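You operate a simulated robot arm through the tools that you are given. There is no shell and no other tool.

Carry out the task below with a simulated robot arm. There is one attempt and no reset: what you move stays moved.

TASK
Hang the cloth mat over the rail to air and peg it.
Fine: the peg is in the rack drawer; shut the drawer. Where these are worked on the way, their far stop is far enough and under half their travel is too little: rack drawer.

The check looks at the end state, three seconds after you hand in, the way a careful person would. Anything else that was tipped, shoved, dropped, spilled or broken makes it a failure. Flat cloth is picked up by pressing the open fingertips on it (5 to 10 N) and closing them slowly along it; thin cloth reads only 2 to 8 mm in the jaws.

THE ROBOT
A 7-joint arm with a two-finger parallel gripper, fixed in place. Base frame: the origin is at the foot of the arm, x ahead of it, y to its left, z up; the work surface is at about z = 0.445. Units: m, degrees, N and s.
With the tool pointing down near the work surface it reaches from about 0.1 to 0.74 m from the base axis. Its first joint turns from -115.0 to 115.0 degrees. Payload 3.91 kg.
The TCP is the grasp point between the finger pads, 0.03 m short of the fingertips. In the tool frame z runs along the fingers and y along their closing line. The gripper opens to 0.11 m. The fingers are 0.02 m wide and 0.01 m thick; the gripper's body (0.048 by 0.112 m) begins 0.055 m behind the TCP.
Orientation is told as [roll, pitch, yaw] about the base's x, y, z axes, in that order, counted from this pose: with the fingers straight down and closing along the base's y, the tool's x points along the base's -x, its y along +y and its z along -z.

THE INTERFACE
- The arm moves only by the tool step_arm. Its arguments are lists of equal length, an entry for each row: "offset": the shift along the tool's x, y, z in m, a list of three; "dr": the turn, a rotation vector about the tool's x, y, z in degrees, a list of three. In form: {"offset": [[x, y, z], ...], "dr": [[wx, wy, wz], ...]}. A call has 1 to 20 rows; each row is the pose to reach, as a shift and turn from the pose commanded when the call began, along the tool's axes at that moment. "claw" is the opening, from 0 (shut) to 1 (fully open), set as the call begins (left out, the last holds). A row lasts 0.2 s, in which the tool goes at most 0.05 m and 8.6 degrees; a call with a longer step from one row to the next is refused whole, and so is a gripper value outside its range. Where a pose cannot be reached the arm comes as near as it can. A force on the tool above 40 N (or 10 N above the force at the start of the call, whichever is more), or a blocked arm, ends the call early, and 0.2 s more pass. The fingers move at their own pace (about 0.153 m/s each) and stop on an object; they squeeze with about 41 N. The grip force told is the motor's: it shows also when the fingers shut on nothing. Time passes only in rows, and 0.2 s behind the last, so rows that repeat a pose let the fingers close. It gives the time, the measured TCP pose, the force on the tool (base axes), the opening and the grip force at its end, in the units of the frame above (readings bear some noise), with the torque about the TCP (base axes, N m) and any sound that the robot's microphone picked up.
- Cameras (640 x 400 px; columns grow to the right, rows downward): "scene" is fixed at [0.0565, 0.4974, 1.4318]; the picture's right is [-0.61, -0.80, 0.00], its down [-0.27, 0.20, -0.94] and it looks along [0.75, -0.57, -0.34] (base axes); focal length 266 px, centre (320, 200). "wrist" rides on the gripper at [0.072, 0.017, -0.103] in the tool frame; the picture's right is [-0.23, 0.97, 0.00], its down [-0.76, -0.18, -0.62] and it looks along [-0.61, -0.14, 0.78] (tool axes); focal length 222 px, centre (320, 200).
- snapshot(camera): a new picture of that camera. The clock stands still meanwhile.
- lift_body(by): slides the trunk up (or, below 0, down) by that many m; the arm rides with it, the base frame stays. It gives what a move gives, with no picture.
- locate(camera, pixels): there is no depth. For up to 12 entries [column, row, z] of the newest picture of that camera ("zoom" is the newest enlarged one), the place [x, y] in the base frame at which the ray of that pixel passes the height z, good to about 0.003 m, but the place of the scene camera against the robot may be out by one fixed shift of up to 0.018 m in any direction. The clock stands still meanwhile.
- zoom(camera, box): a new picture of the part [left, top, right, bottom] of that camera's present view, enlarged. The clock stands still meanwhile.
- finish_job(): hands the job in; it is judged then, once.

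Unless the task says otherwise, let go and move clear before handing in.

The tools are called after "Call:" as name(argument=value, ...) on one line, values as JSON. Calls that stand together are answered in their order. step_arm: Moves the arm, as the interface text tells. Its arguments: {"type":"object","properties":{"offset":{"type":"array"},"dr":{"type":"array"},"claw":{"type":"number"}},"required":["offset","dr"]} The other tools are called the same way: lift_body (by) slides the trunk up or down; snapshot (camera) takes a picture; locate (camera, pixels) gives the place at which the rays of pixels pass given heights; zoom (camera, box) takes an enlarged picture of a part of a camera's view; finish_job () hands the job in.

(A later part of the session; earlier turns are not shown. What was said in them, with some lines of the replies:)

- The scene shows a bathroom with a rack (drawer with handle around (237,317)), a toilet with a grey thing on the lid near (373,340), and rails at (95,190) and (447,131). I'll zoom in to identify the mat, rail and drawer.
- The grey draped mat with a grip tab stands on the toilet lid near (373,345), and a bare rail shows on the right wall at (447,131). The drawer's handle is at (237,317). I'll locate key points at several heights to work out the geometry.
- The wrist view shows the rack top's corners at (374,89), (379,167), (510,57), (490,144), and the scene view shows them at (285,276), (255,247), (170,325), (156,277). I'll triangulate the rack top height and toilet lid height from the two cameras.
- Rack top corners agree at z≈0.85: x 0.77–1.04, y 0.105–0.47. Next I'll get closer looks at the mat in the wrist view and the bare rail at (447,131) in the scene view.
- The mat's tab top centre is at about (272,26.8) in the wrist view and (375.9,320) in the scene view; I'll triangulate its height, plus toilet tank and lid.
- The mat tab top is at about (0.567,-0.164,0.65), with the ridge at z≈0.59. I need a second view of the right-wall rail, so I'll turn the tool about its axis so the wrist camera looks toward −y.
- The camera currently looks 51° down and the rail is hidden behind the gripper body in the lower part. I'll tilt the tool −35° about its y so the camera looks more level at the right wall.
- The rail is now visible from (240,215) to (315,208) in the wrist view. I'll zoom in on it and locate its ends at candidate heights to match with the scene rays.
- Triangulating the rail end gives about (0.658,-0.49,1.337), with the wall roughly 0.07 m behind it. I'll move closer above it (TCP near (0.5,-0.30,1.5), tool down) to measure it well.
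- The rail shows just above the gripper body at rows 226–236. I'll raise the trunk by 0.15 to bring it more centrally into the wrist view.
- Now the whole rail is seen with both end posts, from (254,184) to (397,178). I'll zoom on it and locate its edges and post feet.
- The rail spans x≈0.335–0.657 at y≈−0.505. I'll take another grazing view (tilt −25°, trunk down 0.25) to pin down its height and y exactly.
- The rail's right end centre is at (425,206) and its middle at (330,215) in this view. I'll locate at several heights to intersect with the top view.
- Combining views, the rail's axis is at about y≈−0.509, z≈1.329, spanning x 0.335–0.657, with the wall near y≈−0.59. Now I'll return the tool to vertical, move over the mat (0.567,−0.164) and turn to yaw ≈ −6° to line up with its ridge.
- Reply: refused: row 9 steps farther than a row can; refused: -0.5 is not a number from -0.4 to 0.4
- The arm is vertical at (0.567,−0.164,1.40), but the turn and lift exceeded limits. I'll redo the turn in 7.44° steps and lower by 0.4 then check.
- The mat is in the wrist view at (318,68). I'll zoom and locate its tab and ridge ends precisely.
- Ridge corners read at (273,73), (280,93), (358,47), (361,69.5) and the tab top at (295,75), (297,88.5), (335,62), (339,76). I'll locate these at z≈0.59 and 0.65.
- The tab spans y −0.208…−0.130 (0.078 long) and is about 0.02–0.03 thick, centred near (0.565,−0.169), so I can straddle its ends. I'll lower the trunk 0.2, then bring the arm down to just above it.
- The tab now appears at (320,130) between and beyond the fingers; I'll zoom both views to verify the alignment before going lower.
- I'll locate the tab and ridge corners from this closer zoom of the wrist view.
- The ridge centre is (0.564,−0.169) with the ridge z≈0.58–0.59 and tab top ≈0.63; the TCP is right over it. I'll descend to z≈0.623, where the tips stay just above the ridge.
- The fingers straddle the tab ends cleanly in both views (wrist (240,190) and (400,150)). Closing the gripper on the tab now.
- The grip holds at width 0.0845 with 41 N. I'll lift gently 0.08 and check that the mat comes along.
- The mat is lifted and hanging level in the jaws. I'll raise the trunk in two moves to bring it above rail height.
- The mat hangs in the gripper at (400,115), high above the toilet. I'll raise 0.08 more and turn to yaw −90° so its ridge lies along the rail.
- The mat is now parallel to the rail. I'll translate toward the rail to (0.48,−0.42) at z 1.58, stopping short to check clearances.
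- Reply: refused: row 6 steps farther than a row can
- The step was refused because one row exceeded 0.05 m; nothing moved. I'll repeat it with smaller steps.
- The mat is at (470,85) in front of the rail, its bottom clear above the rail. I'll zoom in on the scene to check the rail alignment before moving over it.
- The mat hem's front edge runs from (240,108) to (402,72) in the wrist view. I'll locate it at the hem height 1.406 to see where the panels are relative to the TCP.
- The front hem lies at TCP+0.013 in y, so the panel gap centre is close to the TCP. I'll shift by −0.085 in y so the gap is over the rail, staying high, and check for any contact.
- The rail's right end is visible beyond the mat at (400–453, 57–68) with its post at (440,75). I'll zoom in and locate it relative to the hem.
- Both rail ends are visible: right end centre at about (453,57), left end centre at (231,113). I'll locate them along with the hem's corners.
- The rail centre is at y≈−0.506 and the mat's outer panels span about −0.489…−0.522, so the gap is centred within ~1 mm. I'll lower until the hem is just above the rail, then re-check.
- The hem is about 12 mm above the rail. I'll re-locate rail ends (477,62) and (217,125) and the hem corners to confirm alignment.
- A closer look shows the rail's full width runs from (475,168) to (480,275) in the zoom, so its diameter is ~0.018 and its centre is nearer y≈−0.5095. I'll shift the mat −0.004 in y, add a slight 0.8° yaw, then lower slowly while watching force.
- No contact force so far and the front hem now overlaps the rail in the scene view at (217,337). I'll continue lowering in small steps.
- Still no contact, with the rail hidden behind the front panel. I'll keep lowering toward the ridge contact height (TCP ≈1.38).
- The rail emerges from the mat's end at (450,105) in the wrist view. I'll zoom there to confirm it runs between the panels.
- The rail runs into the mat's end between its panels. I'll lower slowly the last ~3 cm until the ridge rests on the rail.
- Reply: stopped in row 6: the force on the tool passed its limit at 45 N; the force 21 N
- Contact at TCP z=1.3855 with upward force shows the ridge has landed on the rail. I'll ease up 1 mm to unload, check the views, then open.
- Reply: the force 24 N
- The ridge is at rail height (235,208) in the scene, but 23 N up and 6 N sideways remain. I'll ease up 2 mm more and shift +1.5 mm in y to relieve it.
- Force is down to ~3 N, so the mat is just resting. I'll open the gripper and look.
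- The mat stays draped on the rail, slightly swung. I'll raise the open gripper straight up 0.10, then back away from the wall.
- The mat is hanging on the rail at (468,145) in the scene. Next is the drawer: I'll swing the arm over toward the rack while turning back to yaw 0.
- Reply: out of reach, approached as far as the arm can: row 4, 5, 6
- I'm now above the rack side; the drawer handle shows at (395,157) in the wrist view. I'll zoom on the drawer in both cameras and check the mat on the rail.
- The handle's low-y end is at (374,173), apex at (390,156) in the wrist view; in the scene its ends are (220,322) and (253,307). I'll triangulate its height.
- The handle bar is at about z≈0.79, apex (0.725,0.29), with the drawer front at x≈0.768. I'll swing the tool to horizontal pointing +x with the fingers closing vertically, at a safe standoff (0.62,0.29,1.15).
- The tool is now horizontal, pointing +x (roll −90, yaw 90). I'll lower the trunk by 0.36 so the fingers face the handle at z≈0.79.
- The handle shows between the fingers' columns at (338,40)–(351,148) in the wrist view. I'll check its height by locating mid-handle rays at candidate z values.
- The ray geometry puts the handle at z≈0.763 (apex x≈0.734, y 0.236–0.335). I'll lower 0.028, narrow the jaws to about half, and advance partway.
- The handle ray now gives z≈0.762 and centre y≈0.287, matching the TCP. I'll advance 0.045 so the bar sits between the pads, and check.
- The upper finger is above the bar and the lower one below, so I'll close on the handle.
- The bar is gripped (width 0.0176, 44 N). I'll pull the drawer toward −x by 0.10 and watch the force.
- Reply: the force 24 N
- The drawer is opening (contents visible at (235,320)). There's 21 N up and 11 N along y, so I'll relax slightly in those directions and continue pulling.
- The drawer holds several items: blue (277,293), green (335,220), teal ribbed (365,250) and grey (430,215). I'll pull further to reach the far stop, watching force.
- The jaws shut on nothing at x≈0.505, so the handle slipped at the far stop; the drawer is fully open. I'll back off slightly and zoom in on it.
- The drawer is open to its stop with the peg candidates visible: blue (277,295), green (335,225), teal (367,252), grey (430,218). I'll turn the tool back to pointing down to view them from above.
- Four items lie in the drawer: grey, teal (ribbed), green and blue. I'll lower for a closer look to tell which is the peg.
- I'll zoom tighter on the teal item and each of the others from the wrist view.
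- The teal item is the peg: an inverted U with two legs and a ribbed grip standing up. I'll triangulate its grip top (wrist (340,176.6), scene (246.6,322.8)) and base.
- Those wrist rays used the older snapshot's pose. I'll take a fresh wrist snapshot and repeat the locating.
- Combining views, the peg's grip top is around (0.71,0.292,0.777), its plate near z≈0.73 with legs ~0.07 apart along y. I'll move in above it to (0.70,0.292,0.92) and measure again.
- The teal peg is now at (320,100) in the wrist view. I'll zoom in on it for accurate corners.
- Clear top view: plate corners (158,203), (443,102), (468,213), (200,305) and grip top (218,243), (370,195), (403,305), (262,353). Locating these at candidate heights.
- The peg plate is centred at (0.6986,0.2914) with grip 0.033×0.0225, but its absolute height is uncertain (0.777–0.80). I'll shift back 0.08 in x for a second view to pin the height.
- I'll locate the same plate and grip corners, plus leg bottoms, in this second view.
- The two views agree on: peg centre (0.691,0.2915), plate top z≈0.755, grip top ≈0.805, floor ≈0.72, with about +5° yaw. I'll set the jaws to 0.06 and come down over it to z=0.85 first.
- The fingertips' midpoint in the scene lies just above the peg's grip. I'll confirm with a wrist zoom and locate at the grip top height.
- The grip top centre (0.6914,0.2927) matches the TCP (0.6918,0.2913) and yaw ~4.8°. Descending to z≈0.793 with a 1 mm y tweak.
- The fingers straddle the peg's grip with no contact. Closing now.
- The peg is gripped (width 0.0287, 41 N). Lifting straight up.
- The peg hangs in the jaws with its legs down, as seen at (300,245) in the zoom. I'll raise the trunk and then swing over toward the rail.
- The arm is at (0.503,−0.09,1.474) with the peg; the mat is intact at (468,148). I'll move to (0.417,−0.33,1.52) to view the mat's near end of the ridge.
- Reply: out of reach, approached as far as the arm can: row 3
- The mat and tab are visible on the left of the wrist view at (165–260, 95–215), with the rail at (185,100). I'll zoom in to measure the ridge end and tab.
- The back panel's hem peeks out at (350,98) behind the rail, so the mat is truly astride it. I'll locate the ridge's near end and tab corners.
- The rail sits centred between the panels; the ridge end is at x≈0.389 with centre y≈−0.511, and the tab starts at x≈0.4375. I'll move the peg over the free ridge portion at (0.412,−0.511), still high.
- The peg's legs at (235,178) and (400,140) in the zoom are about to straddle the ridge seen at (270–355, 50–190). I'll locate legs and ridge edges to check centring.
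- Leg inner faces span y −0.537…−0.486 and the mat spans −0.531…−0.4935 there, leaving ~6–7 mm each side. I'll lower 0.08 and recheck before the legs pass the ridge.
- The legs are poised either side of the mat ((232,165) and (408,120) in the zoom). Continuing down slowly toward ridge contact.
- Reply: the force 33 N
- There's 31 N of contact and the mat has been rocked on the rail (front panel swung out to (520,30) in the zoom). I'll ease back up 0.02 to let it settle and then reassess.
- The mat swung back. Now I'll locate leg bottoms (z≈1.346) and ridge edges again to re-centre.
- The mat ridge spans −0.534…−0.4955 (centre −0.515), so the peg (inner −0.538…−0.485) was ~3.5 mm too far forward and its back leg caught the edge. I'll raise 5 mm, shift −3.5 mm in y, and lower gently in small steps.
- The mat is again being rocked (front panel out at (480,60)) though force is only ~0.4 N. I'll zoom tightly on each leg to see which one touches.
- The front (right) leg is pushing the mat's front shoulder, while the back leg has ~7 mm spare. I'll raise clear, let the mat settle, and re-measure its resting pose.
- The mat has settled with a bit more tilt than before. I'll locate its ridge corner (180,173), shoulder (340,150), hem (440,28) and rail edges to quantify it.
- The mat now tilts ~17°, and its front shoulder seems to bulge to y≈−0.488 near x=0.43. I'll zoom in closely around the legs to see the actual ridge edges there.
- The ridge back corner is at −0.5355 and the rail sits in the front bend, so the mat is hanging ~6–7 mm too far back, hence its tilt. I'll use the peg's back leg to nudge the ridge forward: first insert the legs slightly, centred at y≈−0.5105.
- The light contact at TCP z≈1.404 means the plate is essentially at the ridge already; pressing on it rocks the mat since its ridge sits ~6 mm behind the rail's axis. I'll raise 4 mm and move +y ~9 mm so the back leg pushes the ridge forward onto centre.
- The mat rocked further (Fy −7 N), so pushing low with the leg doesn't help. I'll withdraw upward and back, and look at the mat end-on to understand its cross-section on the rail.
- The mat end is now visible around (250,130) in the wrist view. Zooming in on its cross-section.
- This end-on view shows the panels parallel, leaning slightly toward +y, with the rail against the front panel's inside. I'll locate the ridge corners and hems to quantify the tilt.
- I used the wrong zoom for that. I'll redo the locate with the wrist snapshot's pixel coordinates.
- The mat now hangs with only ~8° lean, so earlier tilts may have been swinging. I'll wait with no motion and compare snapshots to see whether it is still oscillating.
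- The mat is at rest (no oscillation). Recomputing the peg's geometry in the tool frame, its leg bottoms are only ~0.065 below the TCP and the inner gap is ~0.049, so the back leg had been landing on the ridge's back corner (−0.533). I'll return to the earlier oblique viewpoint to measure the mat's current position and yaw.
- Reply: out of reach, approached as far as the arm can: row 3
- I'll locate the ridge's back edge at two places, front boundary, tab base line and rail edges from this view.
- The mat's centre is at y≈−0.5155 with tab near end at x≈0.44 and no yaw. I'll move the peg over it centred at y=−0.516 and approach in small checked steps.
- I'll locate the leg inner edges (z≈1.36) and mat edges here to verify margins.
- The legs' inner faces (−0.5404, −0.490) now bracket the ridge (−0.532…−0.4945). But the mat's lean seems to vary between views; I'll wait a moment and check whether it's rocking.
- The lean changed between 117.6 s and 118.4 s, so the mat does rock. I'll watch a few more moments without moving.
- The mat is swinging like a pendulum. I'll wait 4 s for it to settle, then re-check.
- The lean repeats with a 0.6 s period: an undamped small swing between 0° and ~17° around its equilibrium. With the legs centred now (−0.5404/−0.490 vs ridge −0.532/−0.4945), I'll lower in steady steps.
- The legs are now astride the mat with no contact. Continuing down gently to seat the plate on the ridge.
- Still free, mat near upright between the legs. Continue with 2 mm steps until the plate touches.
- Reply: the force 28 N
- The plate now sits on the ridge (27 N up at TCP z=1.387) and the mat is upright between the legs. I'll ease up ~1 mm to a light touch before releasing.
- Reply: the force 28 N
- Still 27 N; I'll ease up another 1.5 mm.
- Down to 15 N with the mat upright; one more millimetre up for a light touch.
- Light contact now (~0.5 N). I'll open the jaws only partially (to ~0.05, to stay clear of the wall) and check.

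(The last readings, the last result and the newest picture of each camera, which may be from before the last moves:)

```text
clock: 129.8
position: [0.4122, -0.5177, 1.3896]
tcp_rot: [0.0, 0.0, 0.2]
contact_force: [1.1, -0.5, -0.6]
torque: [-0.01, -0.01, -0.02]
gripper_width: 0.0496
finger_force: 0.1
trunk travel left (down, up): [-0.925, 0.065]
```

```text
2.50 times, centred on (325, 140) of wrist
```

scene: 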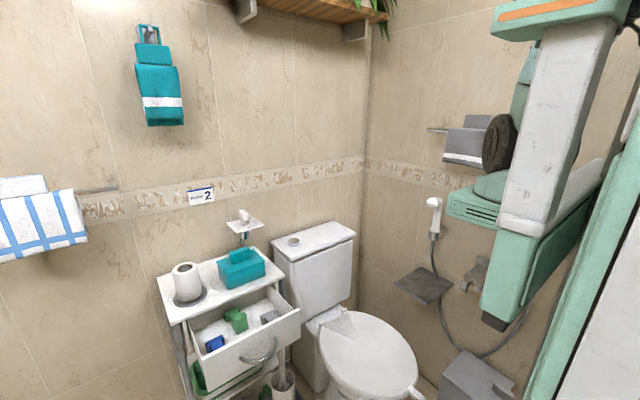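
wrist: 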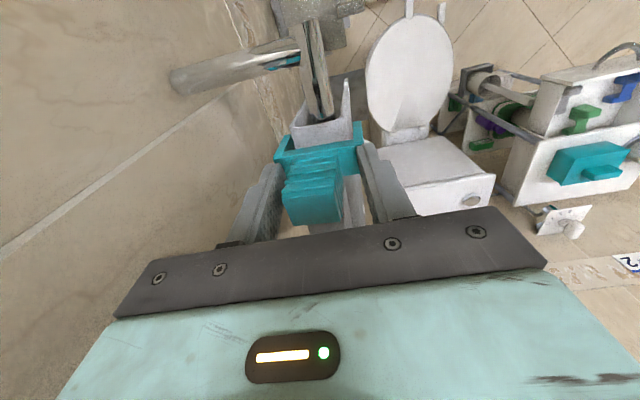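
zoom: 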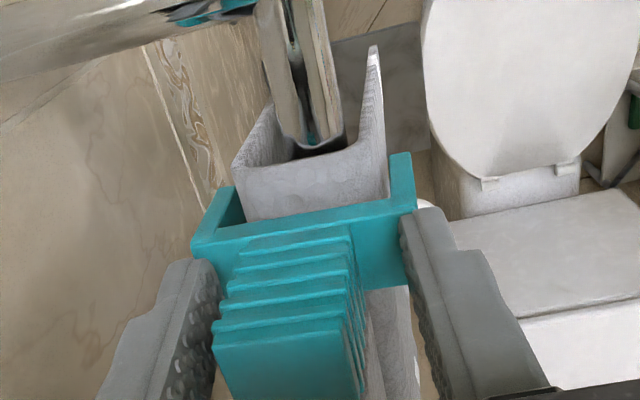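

The peg sits astride the mat, leaning a bit toward the wall side. I'll wait a moment with jaws open and watch whether it's stable.

Call:
step_arm(offset=[[0, 0, 0], [0, 0, 0], [0, 0, 0], [0, 0, 0]], dr=[[0, 0, 0], [0, 0, 0], [0, 0, 0], [0, 0, 0]])

Call:
zoom(camera="wrist", box=[250, 60, 400, 220])

Call:
step_arm(offset=[[0, 0, 0]], dr=[[0, 0, 0]])

Call:
zoom(camera="wrist", box=[250, 60, 400, 220])

```text
clock: 130.8
position: [0.4133, -0.5165, 1.3895]
tcp_rot: [0.0, 0.3, 0.1]
contact_force: [-0.1, 0.1, 0.6]
torque: [-0.02, 0.0, -0.03]
gripper_width: 0.0497
finger_force: 0.0
trunk travel left (down, up): [-0.925, 0.065]
```

```text
2.50 times, centred on (325, 140) of wrist
```

zoom: 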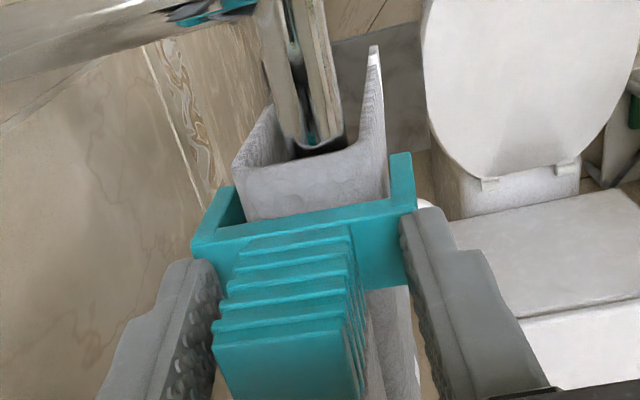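

```text
clock: 131.2
position: [0.4125, -0.5173, 1.3899]
tcp_rot: [0.0, 0.1, 0.1]
contact_force: [0.0, -0.1, 0.5]
torque: [0.01, -0.06, 0.0]
gripper_width: 0.0495
finger_force: 0.0
trunk travel left (down, up): [-0.925, 0.065]
```

```text
2.50 times, centred on (325, 140) of wrist
```

zoom: 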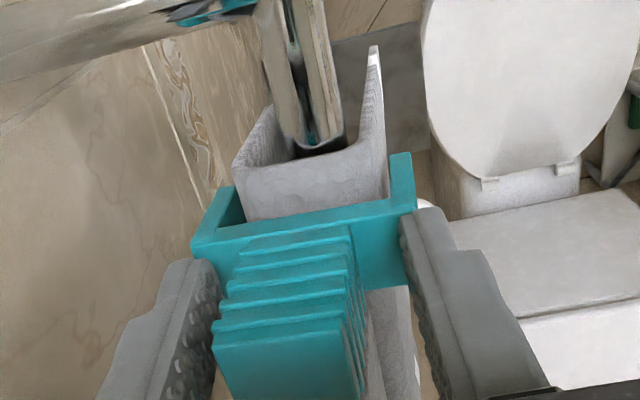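

The peg rests but leans against the left finger, because the mat's ridge still sits ~6 mm behind the rail axis. I'll re-grip the peg, press the plate lightly to hold the mat upright, and slide it +y to centre it on the rail.

Call:
step_arm(offset=[[0, 0, 0], [0, 0, 0], [0, 0, 0]], dr=[[0, 0, 0], [0, 0, 0], [0, 0, 0]], claw=0.1)

Call:
step_arm(offset=[[0, 0, 0.001], [0, 0, 0.002]], dr=[[0, 0, 0], [0, 0, 0]])

Call:
zoom(camera="wrist", box=[270, 60, 390, 165])

```text
clock: 132.0
position: [0.414, -0.5177, 1.3895]
tcp_rot: [0.1, 0.1, 0.1]
contact_force: [-0.2, 0.6, 0.3]
torque: [0.04, 0.0, -0.03]
gripper_width: 0.0289
finger_force: 41.0
trunk travel left (down, up): [-0.925, 0.065]
```

```text
clock: 132.6
position: [0.4133, -0.5169, 1.387]
tcp_rot: [-0.1, -0.1, 0.0]
contact_force: [0.1, 0.0, 11.6]
torque: [0.1, -0.03, 0.01]
gripper_width: 0.0291
finger_force: 41.1
trunk travel left (down, up): [-0.925, 0.065]
```

```text
3.81 times, centred on (330, 112) of wrist
```

zoom: 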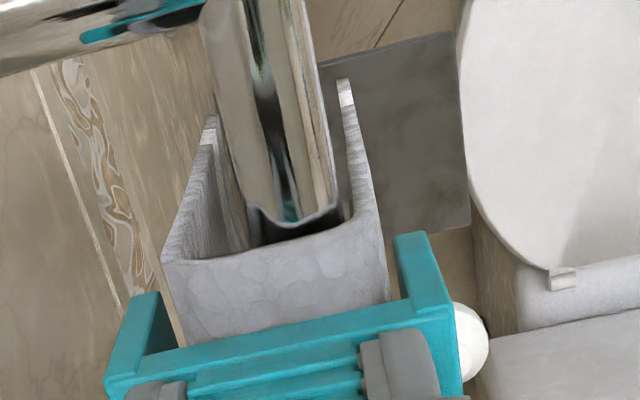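

The mat is upright under ~12 N; the rail has ~7 mm more room on the back side. Dragging +y by 6 mm now.

Call:
step_arm(offset=[[0, 0.0015, 0], [0, 0.003, 0], [0, 0.0045, 0], [0, 0.006, 0]], dr=[[0, 0, 0], [0, 0, 0], [0, 0, 0], [0, 0, 0]])

Call:
zoom(camera="wrist", box=[270, 60, 390, 165])

```text
clock: 133.6
position: [0.4135, -0.5109, 1.3877]
tcp_rot: [-0.1, 0.1, 0.0]
contact_force: [0.3, -10.6, 21.5]
torque: [-0.45, -0.12, -0.07]
gripper_width: 0.029
finger_force: 40.8
trunk travel left (down, up): [-0.925, 0.065]
```

```text
3.81 times, centred on (330, 112) of wrist
```

zoom: 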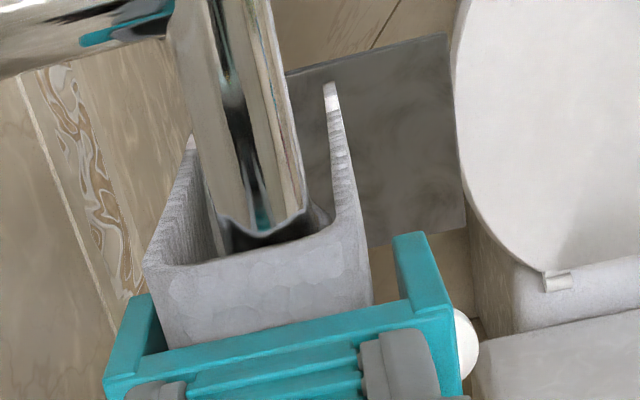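

The mat slid forward: the rail now has similar space both sides (60 px back vs 30 px front). Another 3 mm.

Call:
step_arm(offset=[[0, 0.001, 0], [0, 0.002, 0], [0, 0.003, 0]], dr=[[0, 0, 0], [0, 0, 0], [0, 0, 0]])

Call:
zoom(camera="wrist", box=[270, 60, 390, 165])

```text
clock: 134.4
position: [0.4113, -0.5085, 1.3881]
tcp_rot: [-0.2, -0.1, 0.0]
contact_force: [1.4, -12.6, 25.4]
torque: [-0.64, -0.1, -0.07]
gripper_width: 0.0286
finger_force: 40.7
trunk travel left (down, up): [-0.925, 0.065]
```

```text
3.81 times, centred on (330, 112) of wrist
```

zoom: 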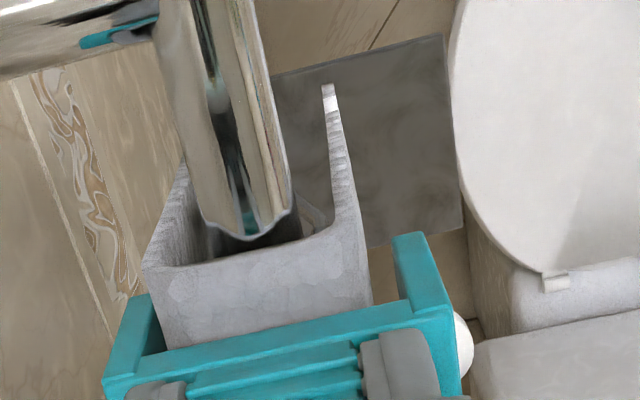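

The mat is now centred on the rail (rail at 207–295 inside 143–365 in the zoom). I'll unload by raising 2.5 mm, shift the peg −3.5 mm to centre it on the mat, and look.

Call:
step_arm(offset=[[0, -0.0005, -0.0015], [0, -0.001, -0.003], [0, -0.0025, -0.0035], [0, -0.0035, -0.0035], [0, -0.0035, -0.0035]], dr=[[0, 0, 0], [0, 0, 0], [0, 0, 0], [0, 0, 0], [0, 0, 0]])

Call:
zoom(camera="wrist", box=[270, 60, 390, 165])

```text
clock: 135.6
position: [0.4137, -0.511, 1.3909]
tcp_rot: [0.0, 0.1, 0.1]
contact_force: [-0.4, -0.3, 0.5]
torque: [0.0, 0.02, 0.02]
gripper_width: 0.0288
finger_force: 41.0
trunk travel left (down, up): [-0.925, 0.065]
```

```text
3.81 times, centred on (330, 112) of wrist
```

zoom: 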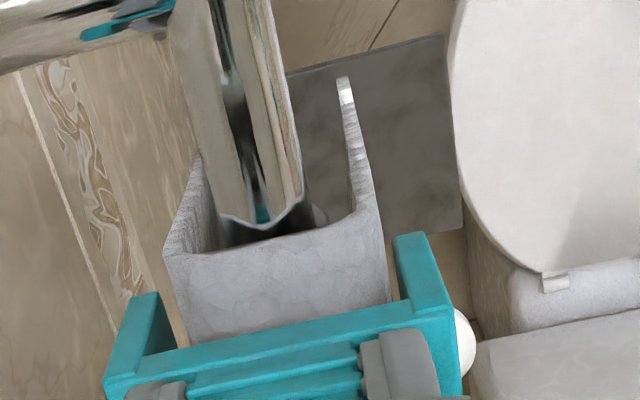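

Now the mat hangs upright and centred, with the peg's legs evenly either side. I'll lower to a light touch.

Call:
step_arm(offset=[[0, 0, 0.0008], [0, 0, 0.0016], [0, 0, 0.0016]], dr=[[0, 0, 0], [0, 0, 0], [0, 0, 0]])

Call:
zoom(camera="wrist", box=[270, 60, 390, 165])

```text
clock: 136.4
position: [0.413, -0.5124, 1.3897]
tcp_rot: [0.0, 0.0, -0.1]
contact_force: [0.1, 0.5, -0.1]
torque: [0.04, 0.0, 0.01]
gripper_width: 0.0287
finger_force: 41.0
trunk travel left (down, up): [-0.925, 0.065]
```

```text
3.81 times, centred on (330, 112) of wrist
```

zoom: 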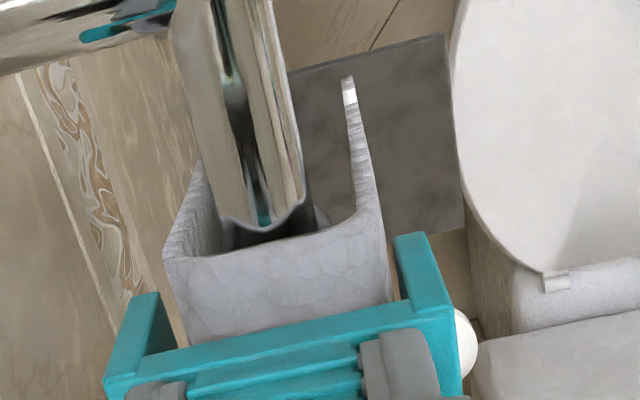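

Almost touching; 1 mm more, then release with the jaws opened to ~0.05.

Call:
step_arm(offset=[[0, 0, 0.0006], [0, 0, 0.001]], dr=[[0, 0, 0], [0, 0, 0]])

Call:
step_arm(offset=[[0, 0, 0], [0, 0, 0], [0, 0, 0]], dr=[[0, 0, 0], [0, 0, 0], [0, 0, 0]], claw=0.45)

Call:
zoom(camera="wrist", box=[250, 60, 400, 220])

Call:
step_arm(offset=[[0, 0, 0]], dr=[[0, 0, 0]])

Call:
zoom(camera="wrist", box=[250, 60, 400, 220])

```text
clock: 137.0
position: [0.4125, -0.5115, 1.3884]
tcp_rot: [0.0, 0.1, 0.1]
contact_force: [0.1, 1.3, 3.7]
torque: [0.01, -0.01, 0.01]
gripper_width: 0.0289
finger_force: 40.9
trunk travel left (down, up): [-0.925, 0.065]
```

```text
clock: 137.8
position: [0.4124, -0.5116, 1.3886]
tcp_rot: [0.0, 0.1, 0.0]
contact_force: [0.2, -0.5, 0.4]
torque: [0.02, -0.01, 0.02]
gripper_width: 0.0495
finger_force: 0.0
trunk travel left (down, up): [-0.925, 0.065]
```

```text
2.50 times, centred on (325, 140) of wrist
```

zoom: 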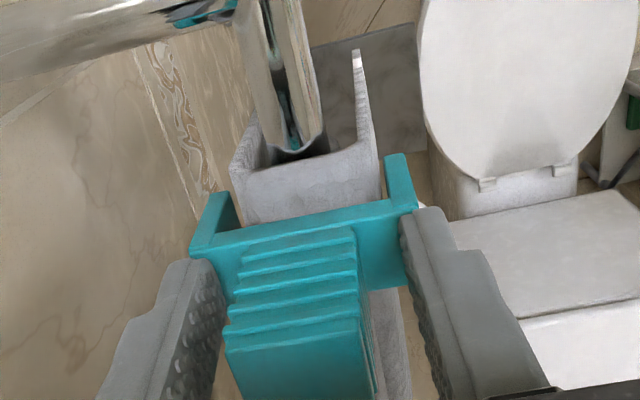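

```text
clock: 138.2
position: [0.4138, -0.5127, 1.3897]
tcp_rot: [0.0, 0.1, 0.0]
contact_force: [-0.1, -0.2, -0.2]
torque: [0.02, -0.01, 0.0]
gripper_width: 0.0496
finger_force: 0.0
trunk travel left (down, up): [-0.925, 0.065]
```

```text
2.50 times, centred on (325, 140) of wrist
```

zoom: 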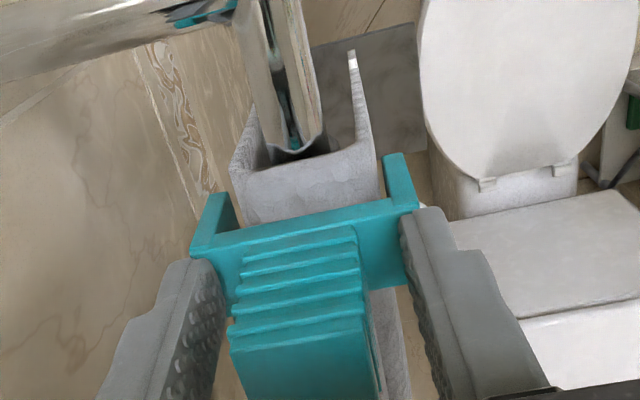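

Both mat and peg stay upright after release. I'll open a bit wider (0.065, still clear of the wall) and lift straight up.

Call:
step_arm(offset=[[0, 0, 0], [0, 0, 0], [0, 0, -0.01], [0, 0, -0.03], [0, 0, -0.055], [0, 0, -0.085], [0, 0, -0.11]], dr=[[0, 0, 0], [0, 0, 0], [0, 0, 0], [0, 0, 0], [0, 0, 0], [0, 0, 0], [0, 0, 0]], claw=0.6)

Call:
snapshot(camera="wrist")

Call:
zoom(camera="wrist", box=[250, 60, 400, 220])

```text
clock: 139.8
position: [0.4132, -0.5122, 1.4985]
tcp_rot: [-0.1, 0.2, 0.1]
contact_force: [0.3, 0.7, 0.3]
torque: [-0.01, -0.01, 0.03]
gripper_width: 0.0662
finger_force: 0.1
trunk travel left (down, up): [-0.925, 0.065]
```

```text
taken
```

wrist: 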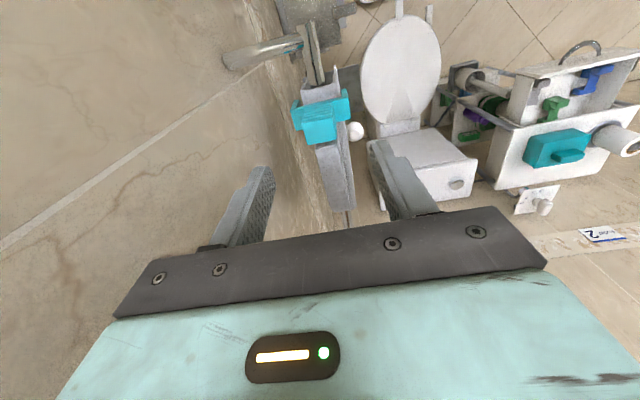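

```text
2.50 times, centred on (325, 140) of wrist
```

zoom: 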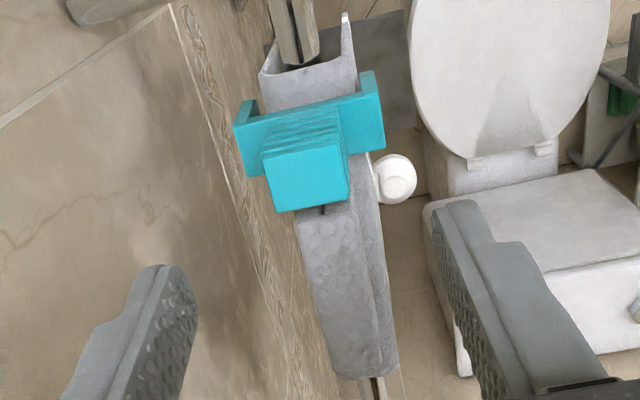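

The peg is seated on the mat astride the rail, next to the tab. I'll retreat away from the wall.

Call:
step_arm(offset=[[0, 0, -0.02], [0, 0.03, -0.02], [0, 0.07, -0.02], [0, 0.115, -0.02], [0, 0.16, -0.02], [0, 0.2, -0.02], [0, 0.2, -0.02]], dr=[[0, 0, 0], [0, 0, 0], [0, 0, 0], [0, 0, 0], [0, 0, 0], [0, 0, 0], [0, 0, 0]])

Call:
snapshot(camera="wrist")

Call:
zoom(camera="wrist", box=[80, 60, 290, 230])

```text
clock: 141.4
position: [0.4139, -0.3109, 1.5182]
tcp_rot: [0.0, 0.1, 0.0]
contact_force: [0.1, -0.2, 0.9]
torque: [0.04, -0.03, 0.02]
gripper_width: 0.0661
finger_force: 0.0
trunk travel left (down, up): [-0.925, 0.065]
```

```text
taken
```

wrist: 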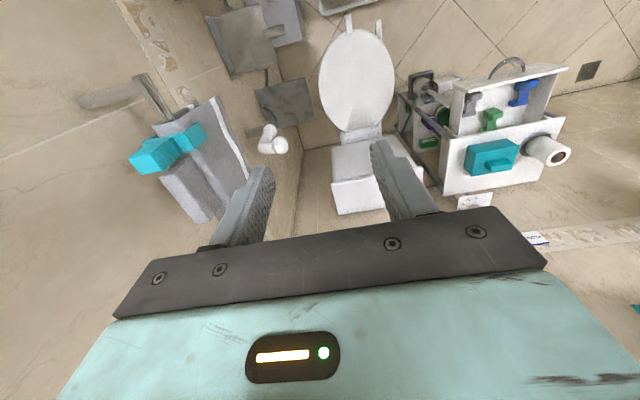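

```text
2.35 times, centred on (185, 145) of wrist
```

zoom: 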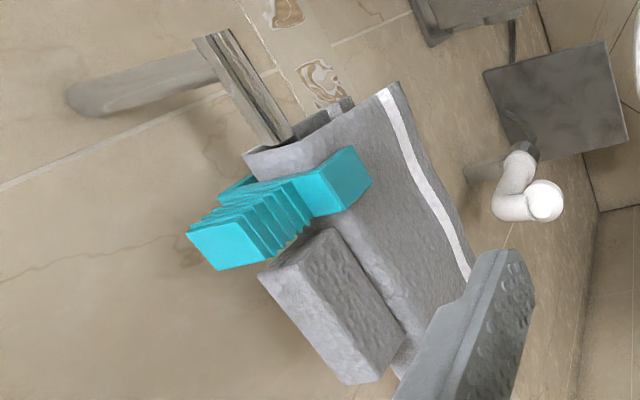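

The peg straddles the mat on the rail with both legs in place (teal at (270,205) in the zoom). Now I'll swing back to the rack side to shut the drawer.

Call:
step_arm(offset=[[-0.005, 0.043, 0], [-0.01, 0.086, 0], [-0.015, 0.13, 0], [-0.02, 0.174, 0], [-0.025, 0.218, 0], [-0.03, 0.262, 0], [-0.035, 0.306, 0], [-0.04, 0.35, 0], [-0.045, 0.394, 0], [-0.05, 0.438, 0], [-0.053, 0.482, 0], [-0.056, 0.526, 0], [-0.056, 0.57, 0], [-0.056, 0.598, 0], [-0.056, 0.598, 0]], dr=[[0, 0, 0], [0, 0, 0], [0, 0, 0], [0, 0, 0], [0, 0, 0], [0, 0, 0], [0, 0, 0], [0, 0, 0], [0, 0, 0], [0, 0, 0], [0, 0, 0], [0, 0, 0], [0, 0, 0], [0, 0, 0], [0, 0, 0]], claw=0)

Call:
lift_body(by=-0.4)

Call:
snapshot(camera="wrist")

Call:
snapshot(camera="scene")

```text
clock: 144.6
position: [0.4679, 0.2876, 1.5176]
tcp_rot: [-0.1, 0.0, 0.0]
contact_force: [0.8, 0.5, 0.4]
torque: [0.02, -0.03, 0.01]
gripper_width: 0.0
finger_force: 37.3
out of reach, approached as far as the arm can: row 1, 2, 3, 4, 5, 6, 7
trunk travel left (down, up): [-0.925, 0.065]
```

```text
clock: 148.4
position: [0.4681, 0.287, 1.1179]
tcp_rot: [0.0, 0.1, 0.0]
contact_force: [0.1, 0.1, -0.5]
torque: [0.0, -0.01, -0.01]
gripper_width: 0.0
finger_force: 37.6
trunk travel left (down, up): [-0.525, 0.465]
```

```text
taken
```

wrist: 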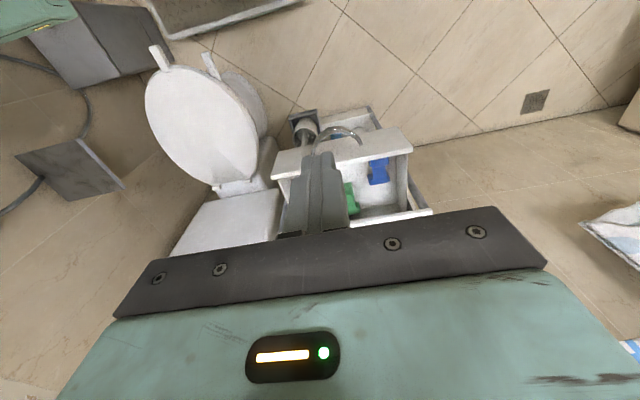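

```text
taken
```

scene: 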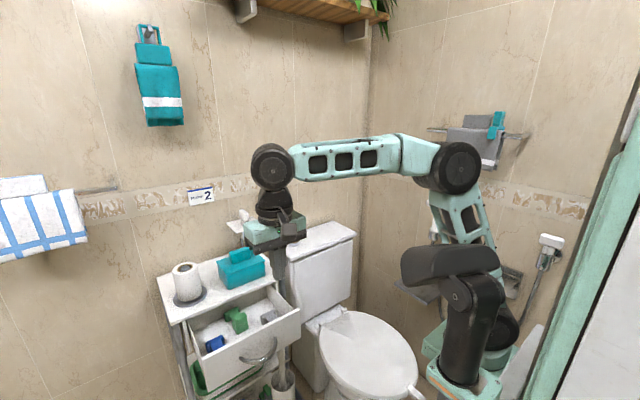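

The mat with the peg is visible at (480,135)/(497,124). Now I'll locate the handle apex (≈(338,130) in the wrist view) at z=0.763.

Call:
zoom(camera="wrist", box=[260, 90, 420, 220])

Call:
zoom(camera="scene", box=[420, 90, 540, 190])

Call:
locate(camera="wrist", pixels=[[340, 126, 0.763], [335, 130, 0.763], [358, 143, 0.763], [316, 153, 0.763], [275, 152, 0.815], [412, 149, 0.815], [410, 131, 0.815]])

```text
3.08 times, centred on (340, 155) of wrist
```

zoom: 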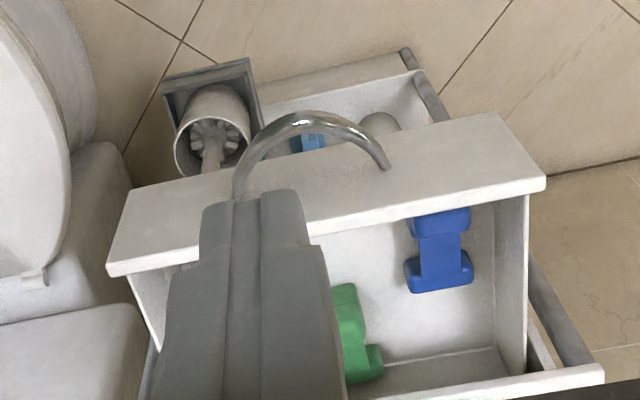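

```text
4.00 times, centred on (480, 140) of scene
```

zoom: 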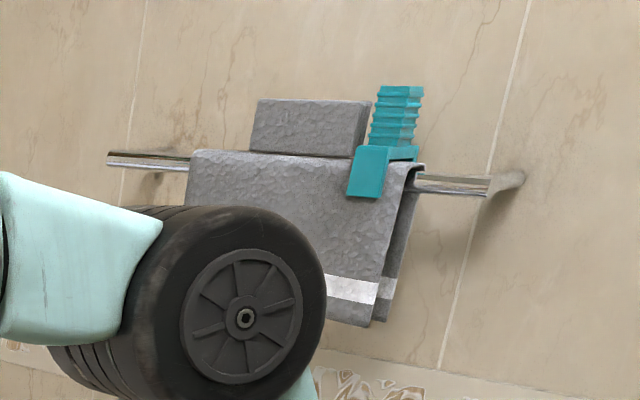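

```text
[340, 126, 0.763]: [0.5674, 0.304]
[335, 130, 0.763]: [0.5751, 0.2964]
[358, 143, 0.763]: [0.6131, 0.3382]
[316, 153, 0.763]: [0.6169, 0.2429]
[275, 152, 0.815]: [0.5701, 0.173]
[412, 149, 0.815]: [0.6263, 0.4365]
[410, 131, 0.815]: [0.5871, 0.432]
```

The pegged mat looks right in the scene zoom. The handle apex is at about (0.567,0.29,0.763); I'll lower the closed fingers in front of it (x=0.468, z=0.775).

Call:
lift_body(by=-0.343)

Call:
snapshot(camera="wrist")

Call:
zoom(camera="scene", box=[170, 250, 330, 400])

```text
clock: 151.8
position: [0.4688, 0.2869, 0.7747]
tcp_rot: [0.0, 0.1, -0.1]
contact_force: [-0.1, 0.7, 0.0]
torque: [-0.02, 0.0, -0.02]
gripper_width: 0.0
finger_force: 37.6
trunk travel left (down, up): [-0.182, 0.808]
```

```text
taken
```

wrist: 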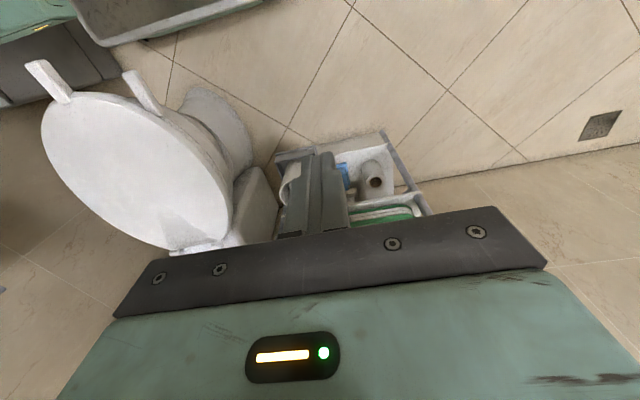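

```text
2.67 times, centred on (250, 325) of scene
```

zoom: 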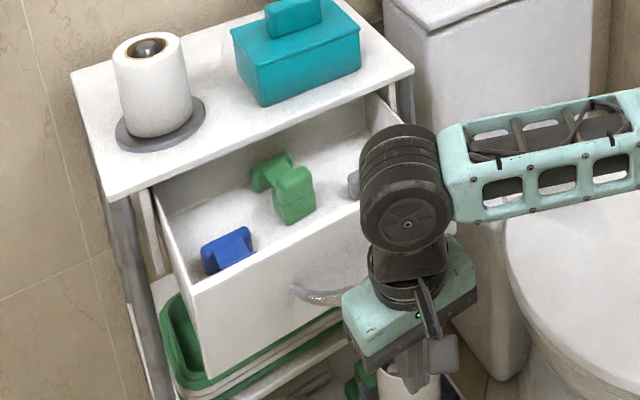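

The closed fingers hang in front of the handle. Before pushing, I'll check how close the teal box on the rack top would be to the wrist at the end of the push.

Call:
locate(camera="scene", pixels=[[228.3, 289.4, 0.83], [228.3, 289.4, 0.85], [265, 276.3, 0.83], [265, 276.3, 0.85], [201.5, 281, 0.85], [170, 325, 0.83], [285, 276.5, 0.83]])

Call:
step_arm(offset=[[-0.03, 0.003, 0], [-0.055, 0.003, 0], [-0.07, 0.003, 0]], dr=[[0, 0, 0], [0, 0, 0], [0, 0, 0]])

Call:
zoom(camera="scene", box=[170, 220, 330, 380])

```text
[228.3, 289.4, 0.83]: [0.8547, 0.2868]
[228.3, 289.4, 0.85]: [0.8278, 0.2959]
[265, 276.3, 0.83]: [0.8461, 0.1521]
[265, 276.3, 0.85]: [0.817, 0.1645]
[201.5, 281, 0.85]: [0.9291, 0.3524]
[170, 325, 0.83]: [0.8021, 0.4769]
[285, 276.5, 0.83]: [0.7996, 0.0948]
```

```text
clock: 152.6
position: [0.5382, 0.2903, 0.773]
tcp_rot: [0.0, 0.0, -0.1]
contact_force: [0.4, 0.8, -0.6]
torque: [0.0, -0.01, 0.01]
gripper_width: 0.0002
finger_force: 37.8
trunk travel left (down, up): [-0.182, 0.808]
```

```text
2.50 times, centred on (250, 300) of scene
```

zoom: 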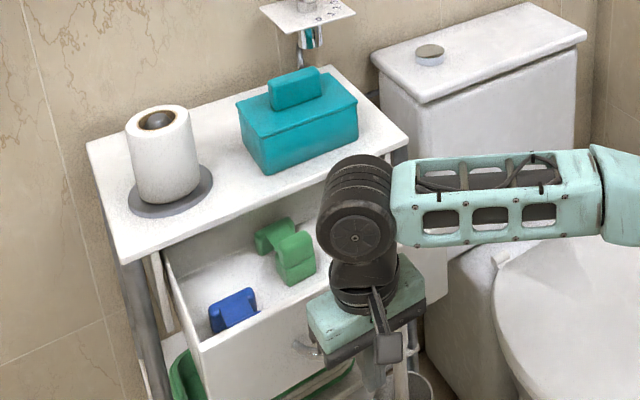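

The wrist will stop ~5 cm short of the teal box (front at x≈0.82), so there's room. Pushing the handle now toward +x.

Call:
step_arm(offset=[[-0.015, 0, 0], [-0.03, 0, 0], [-0.045, 0, 0], [-0.06, 0, 0], [-0.075, 0, 0], [-0.09, 0, 0], [-0.105, 0, 0], [-0.12, 0, 0]], dr=[[0, 0, 0], [0, 0, 0], [0, 0, 0], [0, 0, 0], [0, 0, 0], [0, 0, 0], [0, 0, 0], [0, 0, 0]])

Call:
snapshot(camera="wrist")

Call:
zoom(camera="scene", box=[170, 220, 330, 380])

```text
clock: 154.4
position: [0.6589, 0.2902, 0.7741]
tcp_rot: [-0.1, -0.1, 0.0]
contact_force: [0.3, -0.9, -0.7]
torque: [-0.01, -0.02, 0.0]
gripper_width: 0.0
finger_force: 37.5
trunk travel left (down, up): [-0.182, 0.808]
```

```text
taken
```

wrist: 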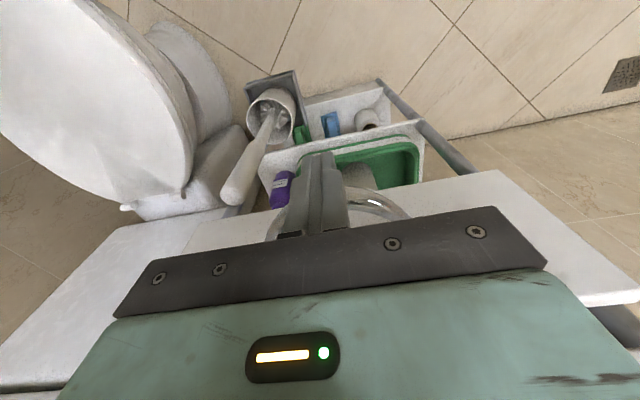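

```text
2.50 times, centred on (250, 300) of scene
```

zoom: 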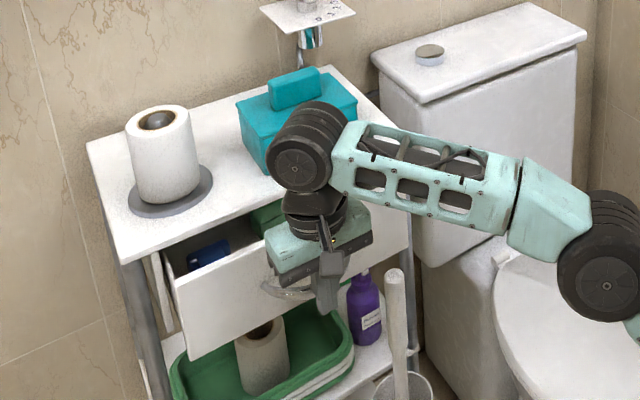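

The drawer is closing. Continuing in smaller steps until it seats.

Call:
step_arm(offset=[[-0.012, 0, 0], [-0.024, 0, 0], [-0.036, 0, 0], [-0.046, 0, 0], [-0.054, 0, 0], [-0.06, 0, 0]], dr=[[0, 0, 0], [0, 0, 0], [0, 0, 0], [0, 0, 0], [0, 0, 0], [0, 0, 0]])

Call:
zoom(camera="scene", box=[170, 220, 330, 380])

```text
clock: 155.8
position: [0.7107, 0.2726, 0.7615]
tcp_rot: [0.0, 0.0, 0.1]
contact_force: [0.3, 0.0, 0.7]
torque: [-0.03, -0.03, 0.01]
gripper_width: 0.0001
finger_force: 37.8
out of reach, approached as far as the arm can: row 3, 4, 5, 6
trunk travel left (down, up): [-0.182, 0.808]
```

```text
2.50 times, centred on (250, 300) of scene
```

zoom: 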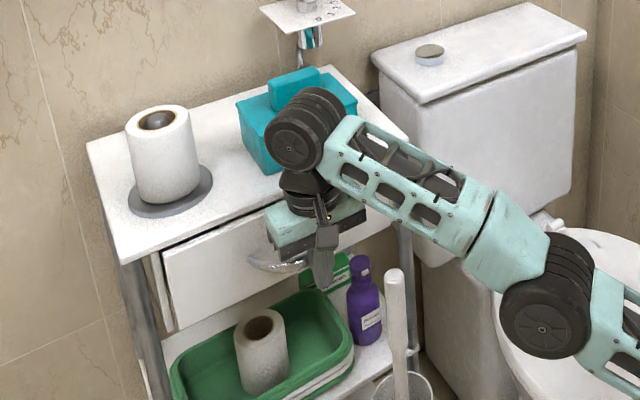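

The arm reached its stretch limit at x=0.711 with the drawer ~1–2 cm short of shut. I'll back off and tilt the tool 30° forward so the fingertips reach further.

Call:
step_arm(offset=[[0.015, 0, 0], [0.03, 0, 0], [0.045, 0, 0], [0.05, 0, 0], [0.05, 0, 0], [0.05, 0, 0]], dr=[[0, 0, 0], [0, -7.5, 0], [0, -15, 0], [0, -22.5, 0], [0, -30, 0], [0, -30, 0]])

Call:
zoom(camera="scene", box=[170, 220, 330, 380])

Call:
snapshot(camera="wrist")

```text
clock: 157.2
position: [0.6605, 0.2717, 0.7617]
tcp_rot: [0.0, -30.0, 0.0]
contact_force: [0.3, 0.4, 0.7]
torque: [0.0, 0.02, -0.01]
gripper_width: 0.0001
finger_force: 37.7
trunk travel left (down, up): [-0.182, 0.808]
```

```text
2.50 times, centred on (250, 300) of scene
```

zoom: 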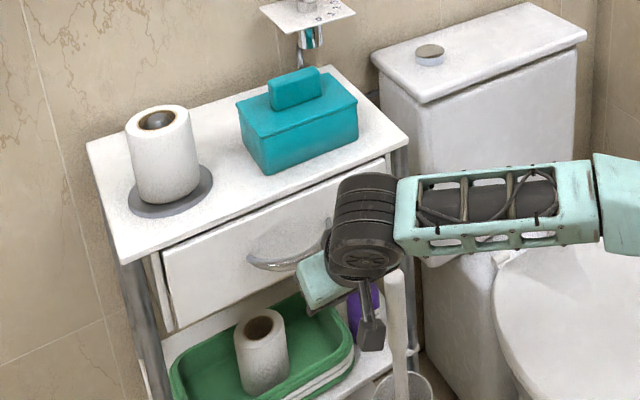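

```text
taken
```

wrist: 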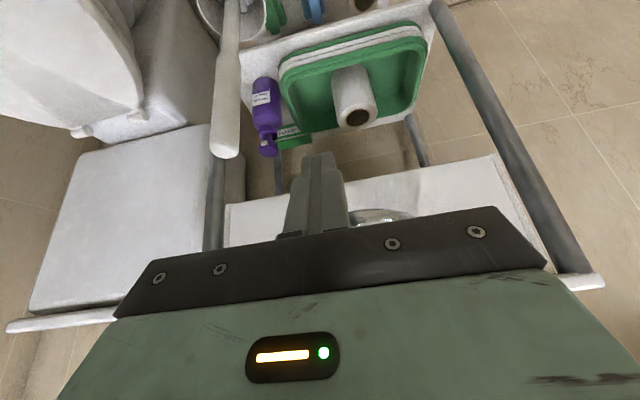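

The tool is now tilted at (0.66,0.272,0.762). I'll re-centre to y=0.29, z=0.775 and push +x again until the drawer seats.

Call:
step_arm(offset=[[-0.0065, 0.0185, -0.0113], [-0.0195, 0.0185, -0.0038], [-0.0325, 0.0185, 0.0037], [-0.0411, 0.0185, 0.0087], [-0.0463, 0.0185, 0.0117], [-0.0515, 0.0185, 0.0147], [-0.0558, 0.0185, 0.0172], [-0.0593, 0.0185, 0.0192]], dr=[[0, 0, 0], [0, 0, 0], [0, 0, 0], [0, 0, 0], [0, 0, 0], [0, 0, 0], [0, 0, 0], [0, 0, 0]])

Call:
zoom(camera="scene", box=[170, 220, 330, 380])

```text
clock: 159.0
position: [0.7154, 0.2934, 0.7713]
tcp_rot: [-0.3, -29.1, 0.3]
contact_force: [-9.2, -1.6, -1.7]
torque: [0.01, 0.13, -0.06]
gripper_width: 0.0
finger_force: 37.4
trunk travel left (down, up): [-0.182, 0.808]
stopped in row 8: the force on the tool passed its limit at 46 N (the readings are from after the stop); the commanded pose is now the measured one
```

```text
2.50 times, centred on (250, 300) of scene
```

zoom: 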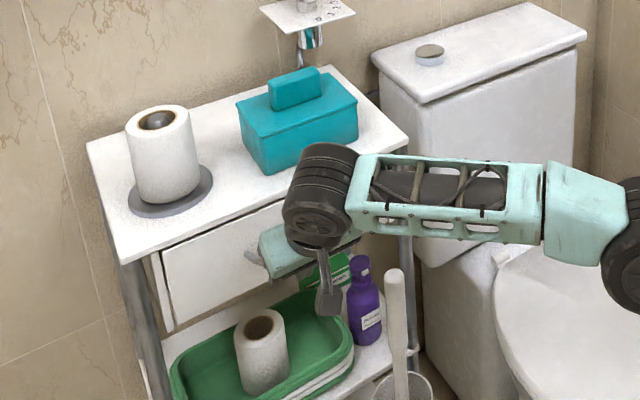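

The push stopped at 46 N with TCP x=0.715, which matches the closed position. I'll back off and verify the drawer is flush.

Call:
step_arm(offset=[[0.02, 0, -0.0115], [0.045, 0, -0.026], [0.075, 0, -0.043], [0.105, 0, -0.061], [0.13, 0, -0.075], [0.155, 0, -0.09]], dr=[[0, 0, 0], [0, 0, 0], [0, 0, 0], [0, 0, 0], [0, 0, 0], [0, 0, 0]])

Call:
snapshot(camera="scene")

Call:
zoom(camera="scene", box=[150, 240, 310, 380])

Call:
zoom(camera="scene", box=[410, 80, 550, 190])

```text
clock: 160.4
position: [0.5366, 0.2934, 0.7753]
tcp_rot: [-0.2, -29.3, 0.4]
contact_force: [-0.4, 0.6, 0.1]
torque: [-0.02, -0.02, 0.02]
gripper_width: 0.0
finger_force: 37.2
trunk travel left (down, up): [-0.182, 0.808]
```

```text
taken
```

scene: 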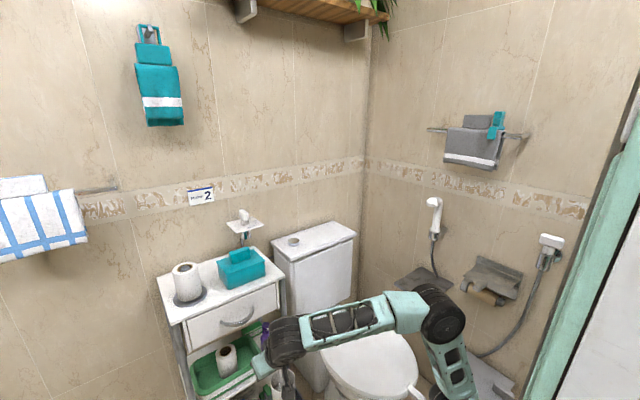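

```text
2.86 times, centred on (230, 310) of scene
```

zoom: 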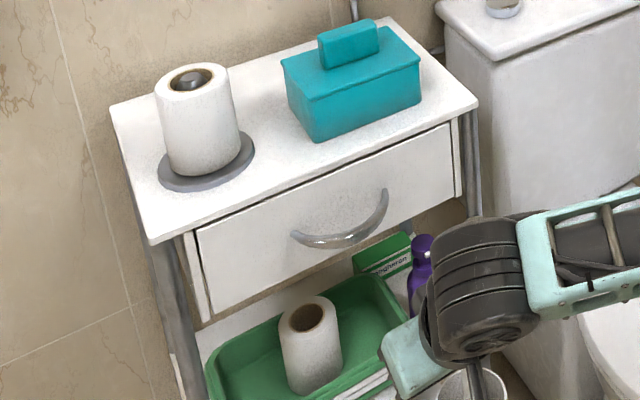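

```text
3.64 times, centred on (480, 135) of scene
```

zoom: 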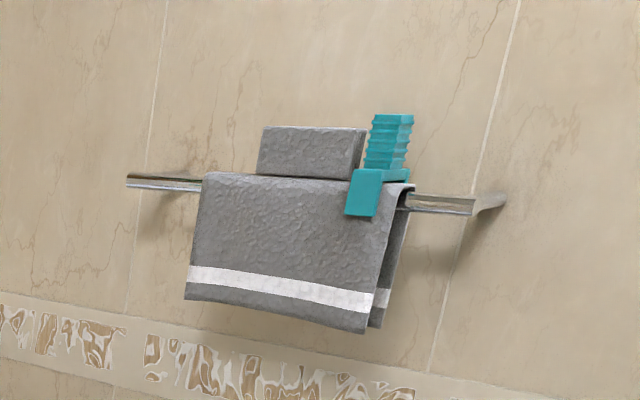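

The drawer is flush shut (handle back at (237,317) as at the start) and the mat hangs upright with the peg over it on the rail. I'll raise the arm clear and take a last check.

Call:
lift_body(by=0.3)

Call:
snapshot(camera="scene")

Call:
zoom(camera="scene", box=[410, 80, 550, 190])

Call:
zoom(camera="scene", box=[150, 240, 310, 400])

```text
clock: 163.4
position: [0.5375, 0.2932, 1.0755]
tcp_rot: [-0.2, -29.3, 0.3]
contact_force: [-0.5, -0.8, -0.6]
torque: [-0.01, -0.02, 0.0]
gripper_width: 0.0
finger_force: 38.0
trunk travel left (down, up): [-0.482, 0.508]
```

```text
taken
```

scene: 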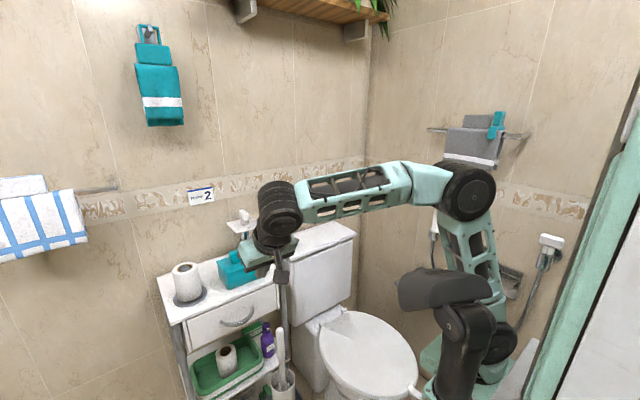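

```text
3.64 times, centred on (480, 135) of scene
```

zoom: 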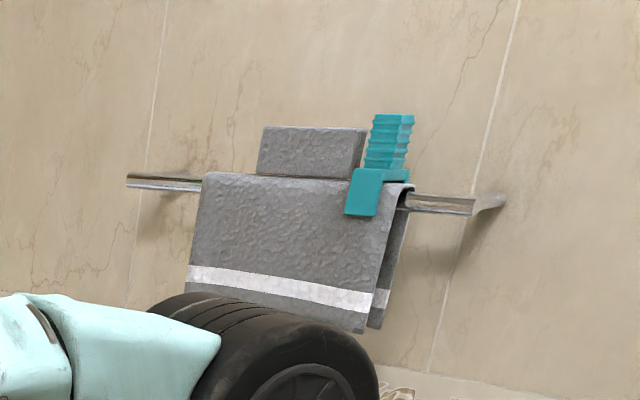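

```text
2.50 times, centred on (230, 320) of scene
```

zoom: 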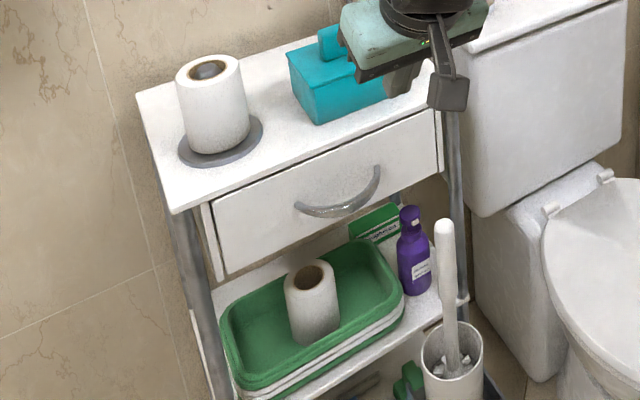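

Drawer shut, rack items undisturbed, mat and peg in place. I'll wait briefly and compare one more zoom to see that the mat isn't swinging noticeably.

Call:
step_arm(offset=[[0, 0, 0]], dr=[[0, 0, 0]])

Call:
zoom(camera="scene", box=[410, 80, 550, 190])

Call:
step_arm(offset=[[0, 0, 0], [0, 0, 0], [0, 0, 0], [0, 0, 0]], dr=[[0, 0, 0], [0, 0, 0], [0, 0, 0], [0, 0, 0]])

Call:
zoom(camera="scene", box=[410, 80, 550, 190])

```text
clock: 163.8
position: [0.5366, 0.2932, 1.0741]
tcp_rot: [-0.2, -29.4, 0.4]
contact_force: [0.6, 0.4, 0.8]
torque: [0.0, -0.03, 0.0]
gripper_width: 0.0
finger_force: 37.3
trunk travel left (down, up): [-0.482, 0.508]
```

```text
3.64 times, centred on (480, 135) of scene
```

zoom: 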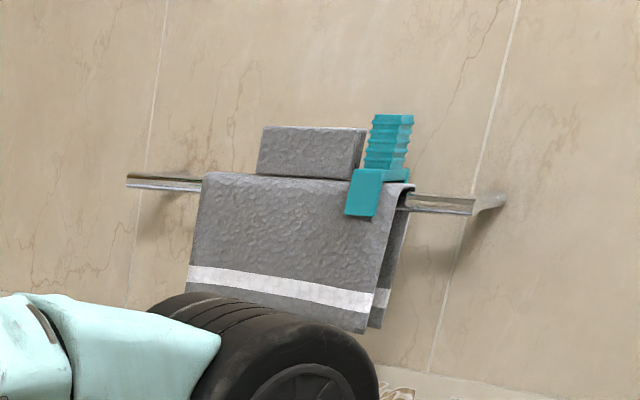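

```text
clock: 164.8
position: [0.5369, 0.2926, 1.0754]
tcp_rot: [-0.2, -29.3, 0.3]
contact_force: [0.0, -0.5, -0.1]
torque: [0.02, -0.01, 0.02]
gripper_width: 0.0002
finger_force: 37.7
trunk travel left (down, up): [-0.482, 0.508]
```

```text
3.64 times, centred on (480, 135) of scene
```

zoom: 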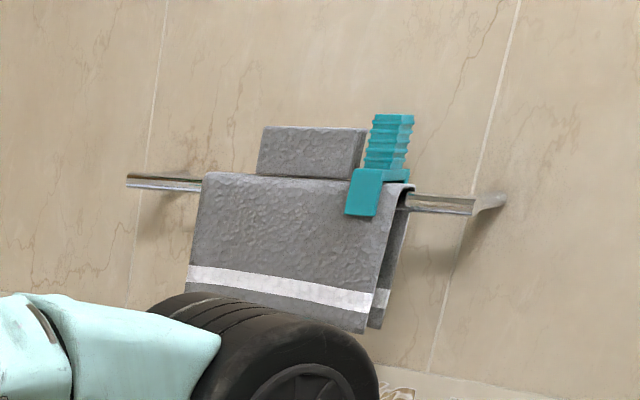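

The mat and peg look the same in the zooms at 163.4, 163.8 and 164.8 s, so they are settled on the rail. The drawer is shut and the arm is clear, so I'm handing in the job.

Call:
finish_job()

```text
The job is handed in.
```

The last pictures, taken just before I handed in, show the grey mat hanging upright over the right-wall rail. The teal peg sits astride both mat and rail, next to the mat's tab. The rack drawer is flush shut, with its handle back where it started, and the arm is clear.

- **Mat:** it rocked on the rail during the first tries with the peg. I slid it forward to centre it, and it hung still in the last three pictures.
- **Peg:** there were four loose items in the drawer. I took the teal ribbed one to be the peg because it is the only one with two legs and a grip. The other three stayed in the drawer, though the push to shut it may have shifted them.
- **Drawer:** it opened about 16 cm before the handle slipped from the gripper, which I took as its far stop. I shut it by pushing on the handle until the arm stopped at 46 N.

The things standing on the rack look undisturbed in the pictures.
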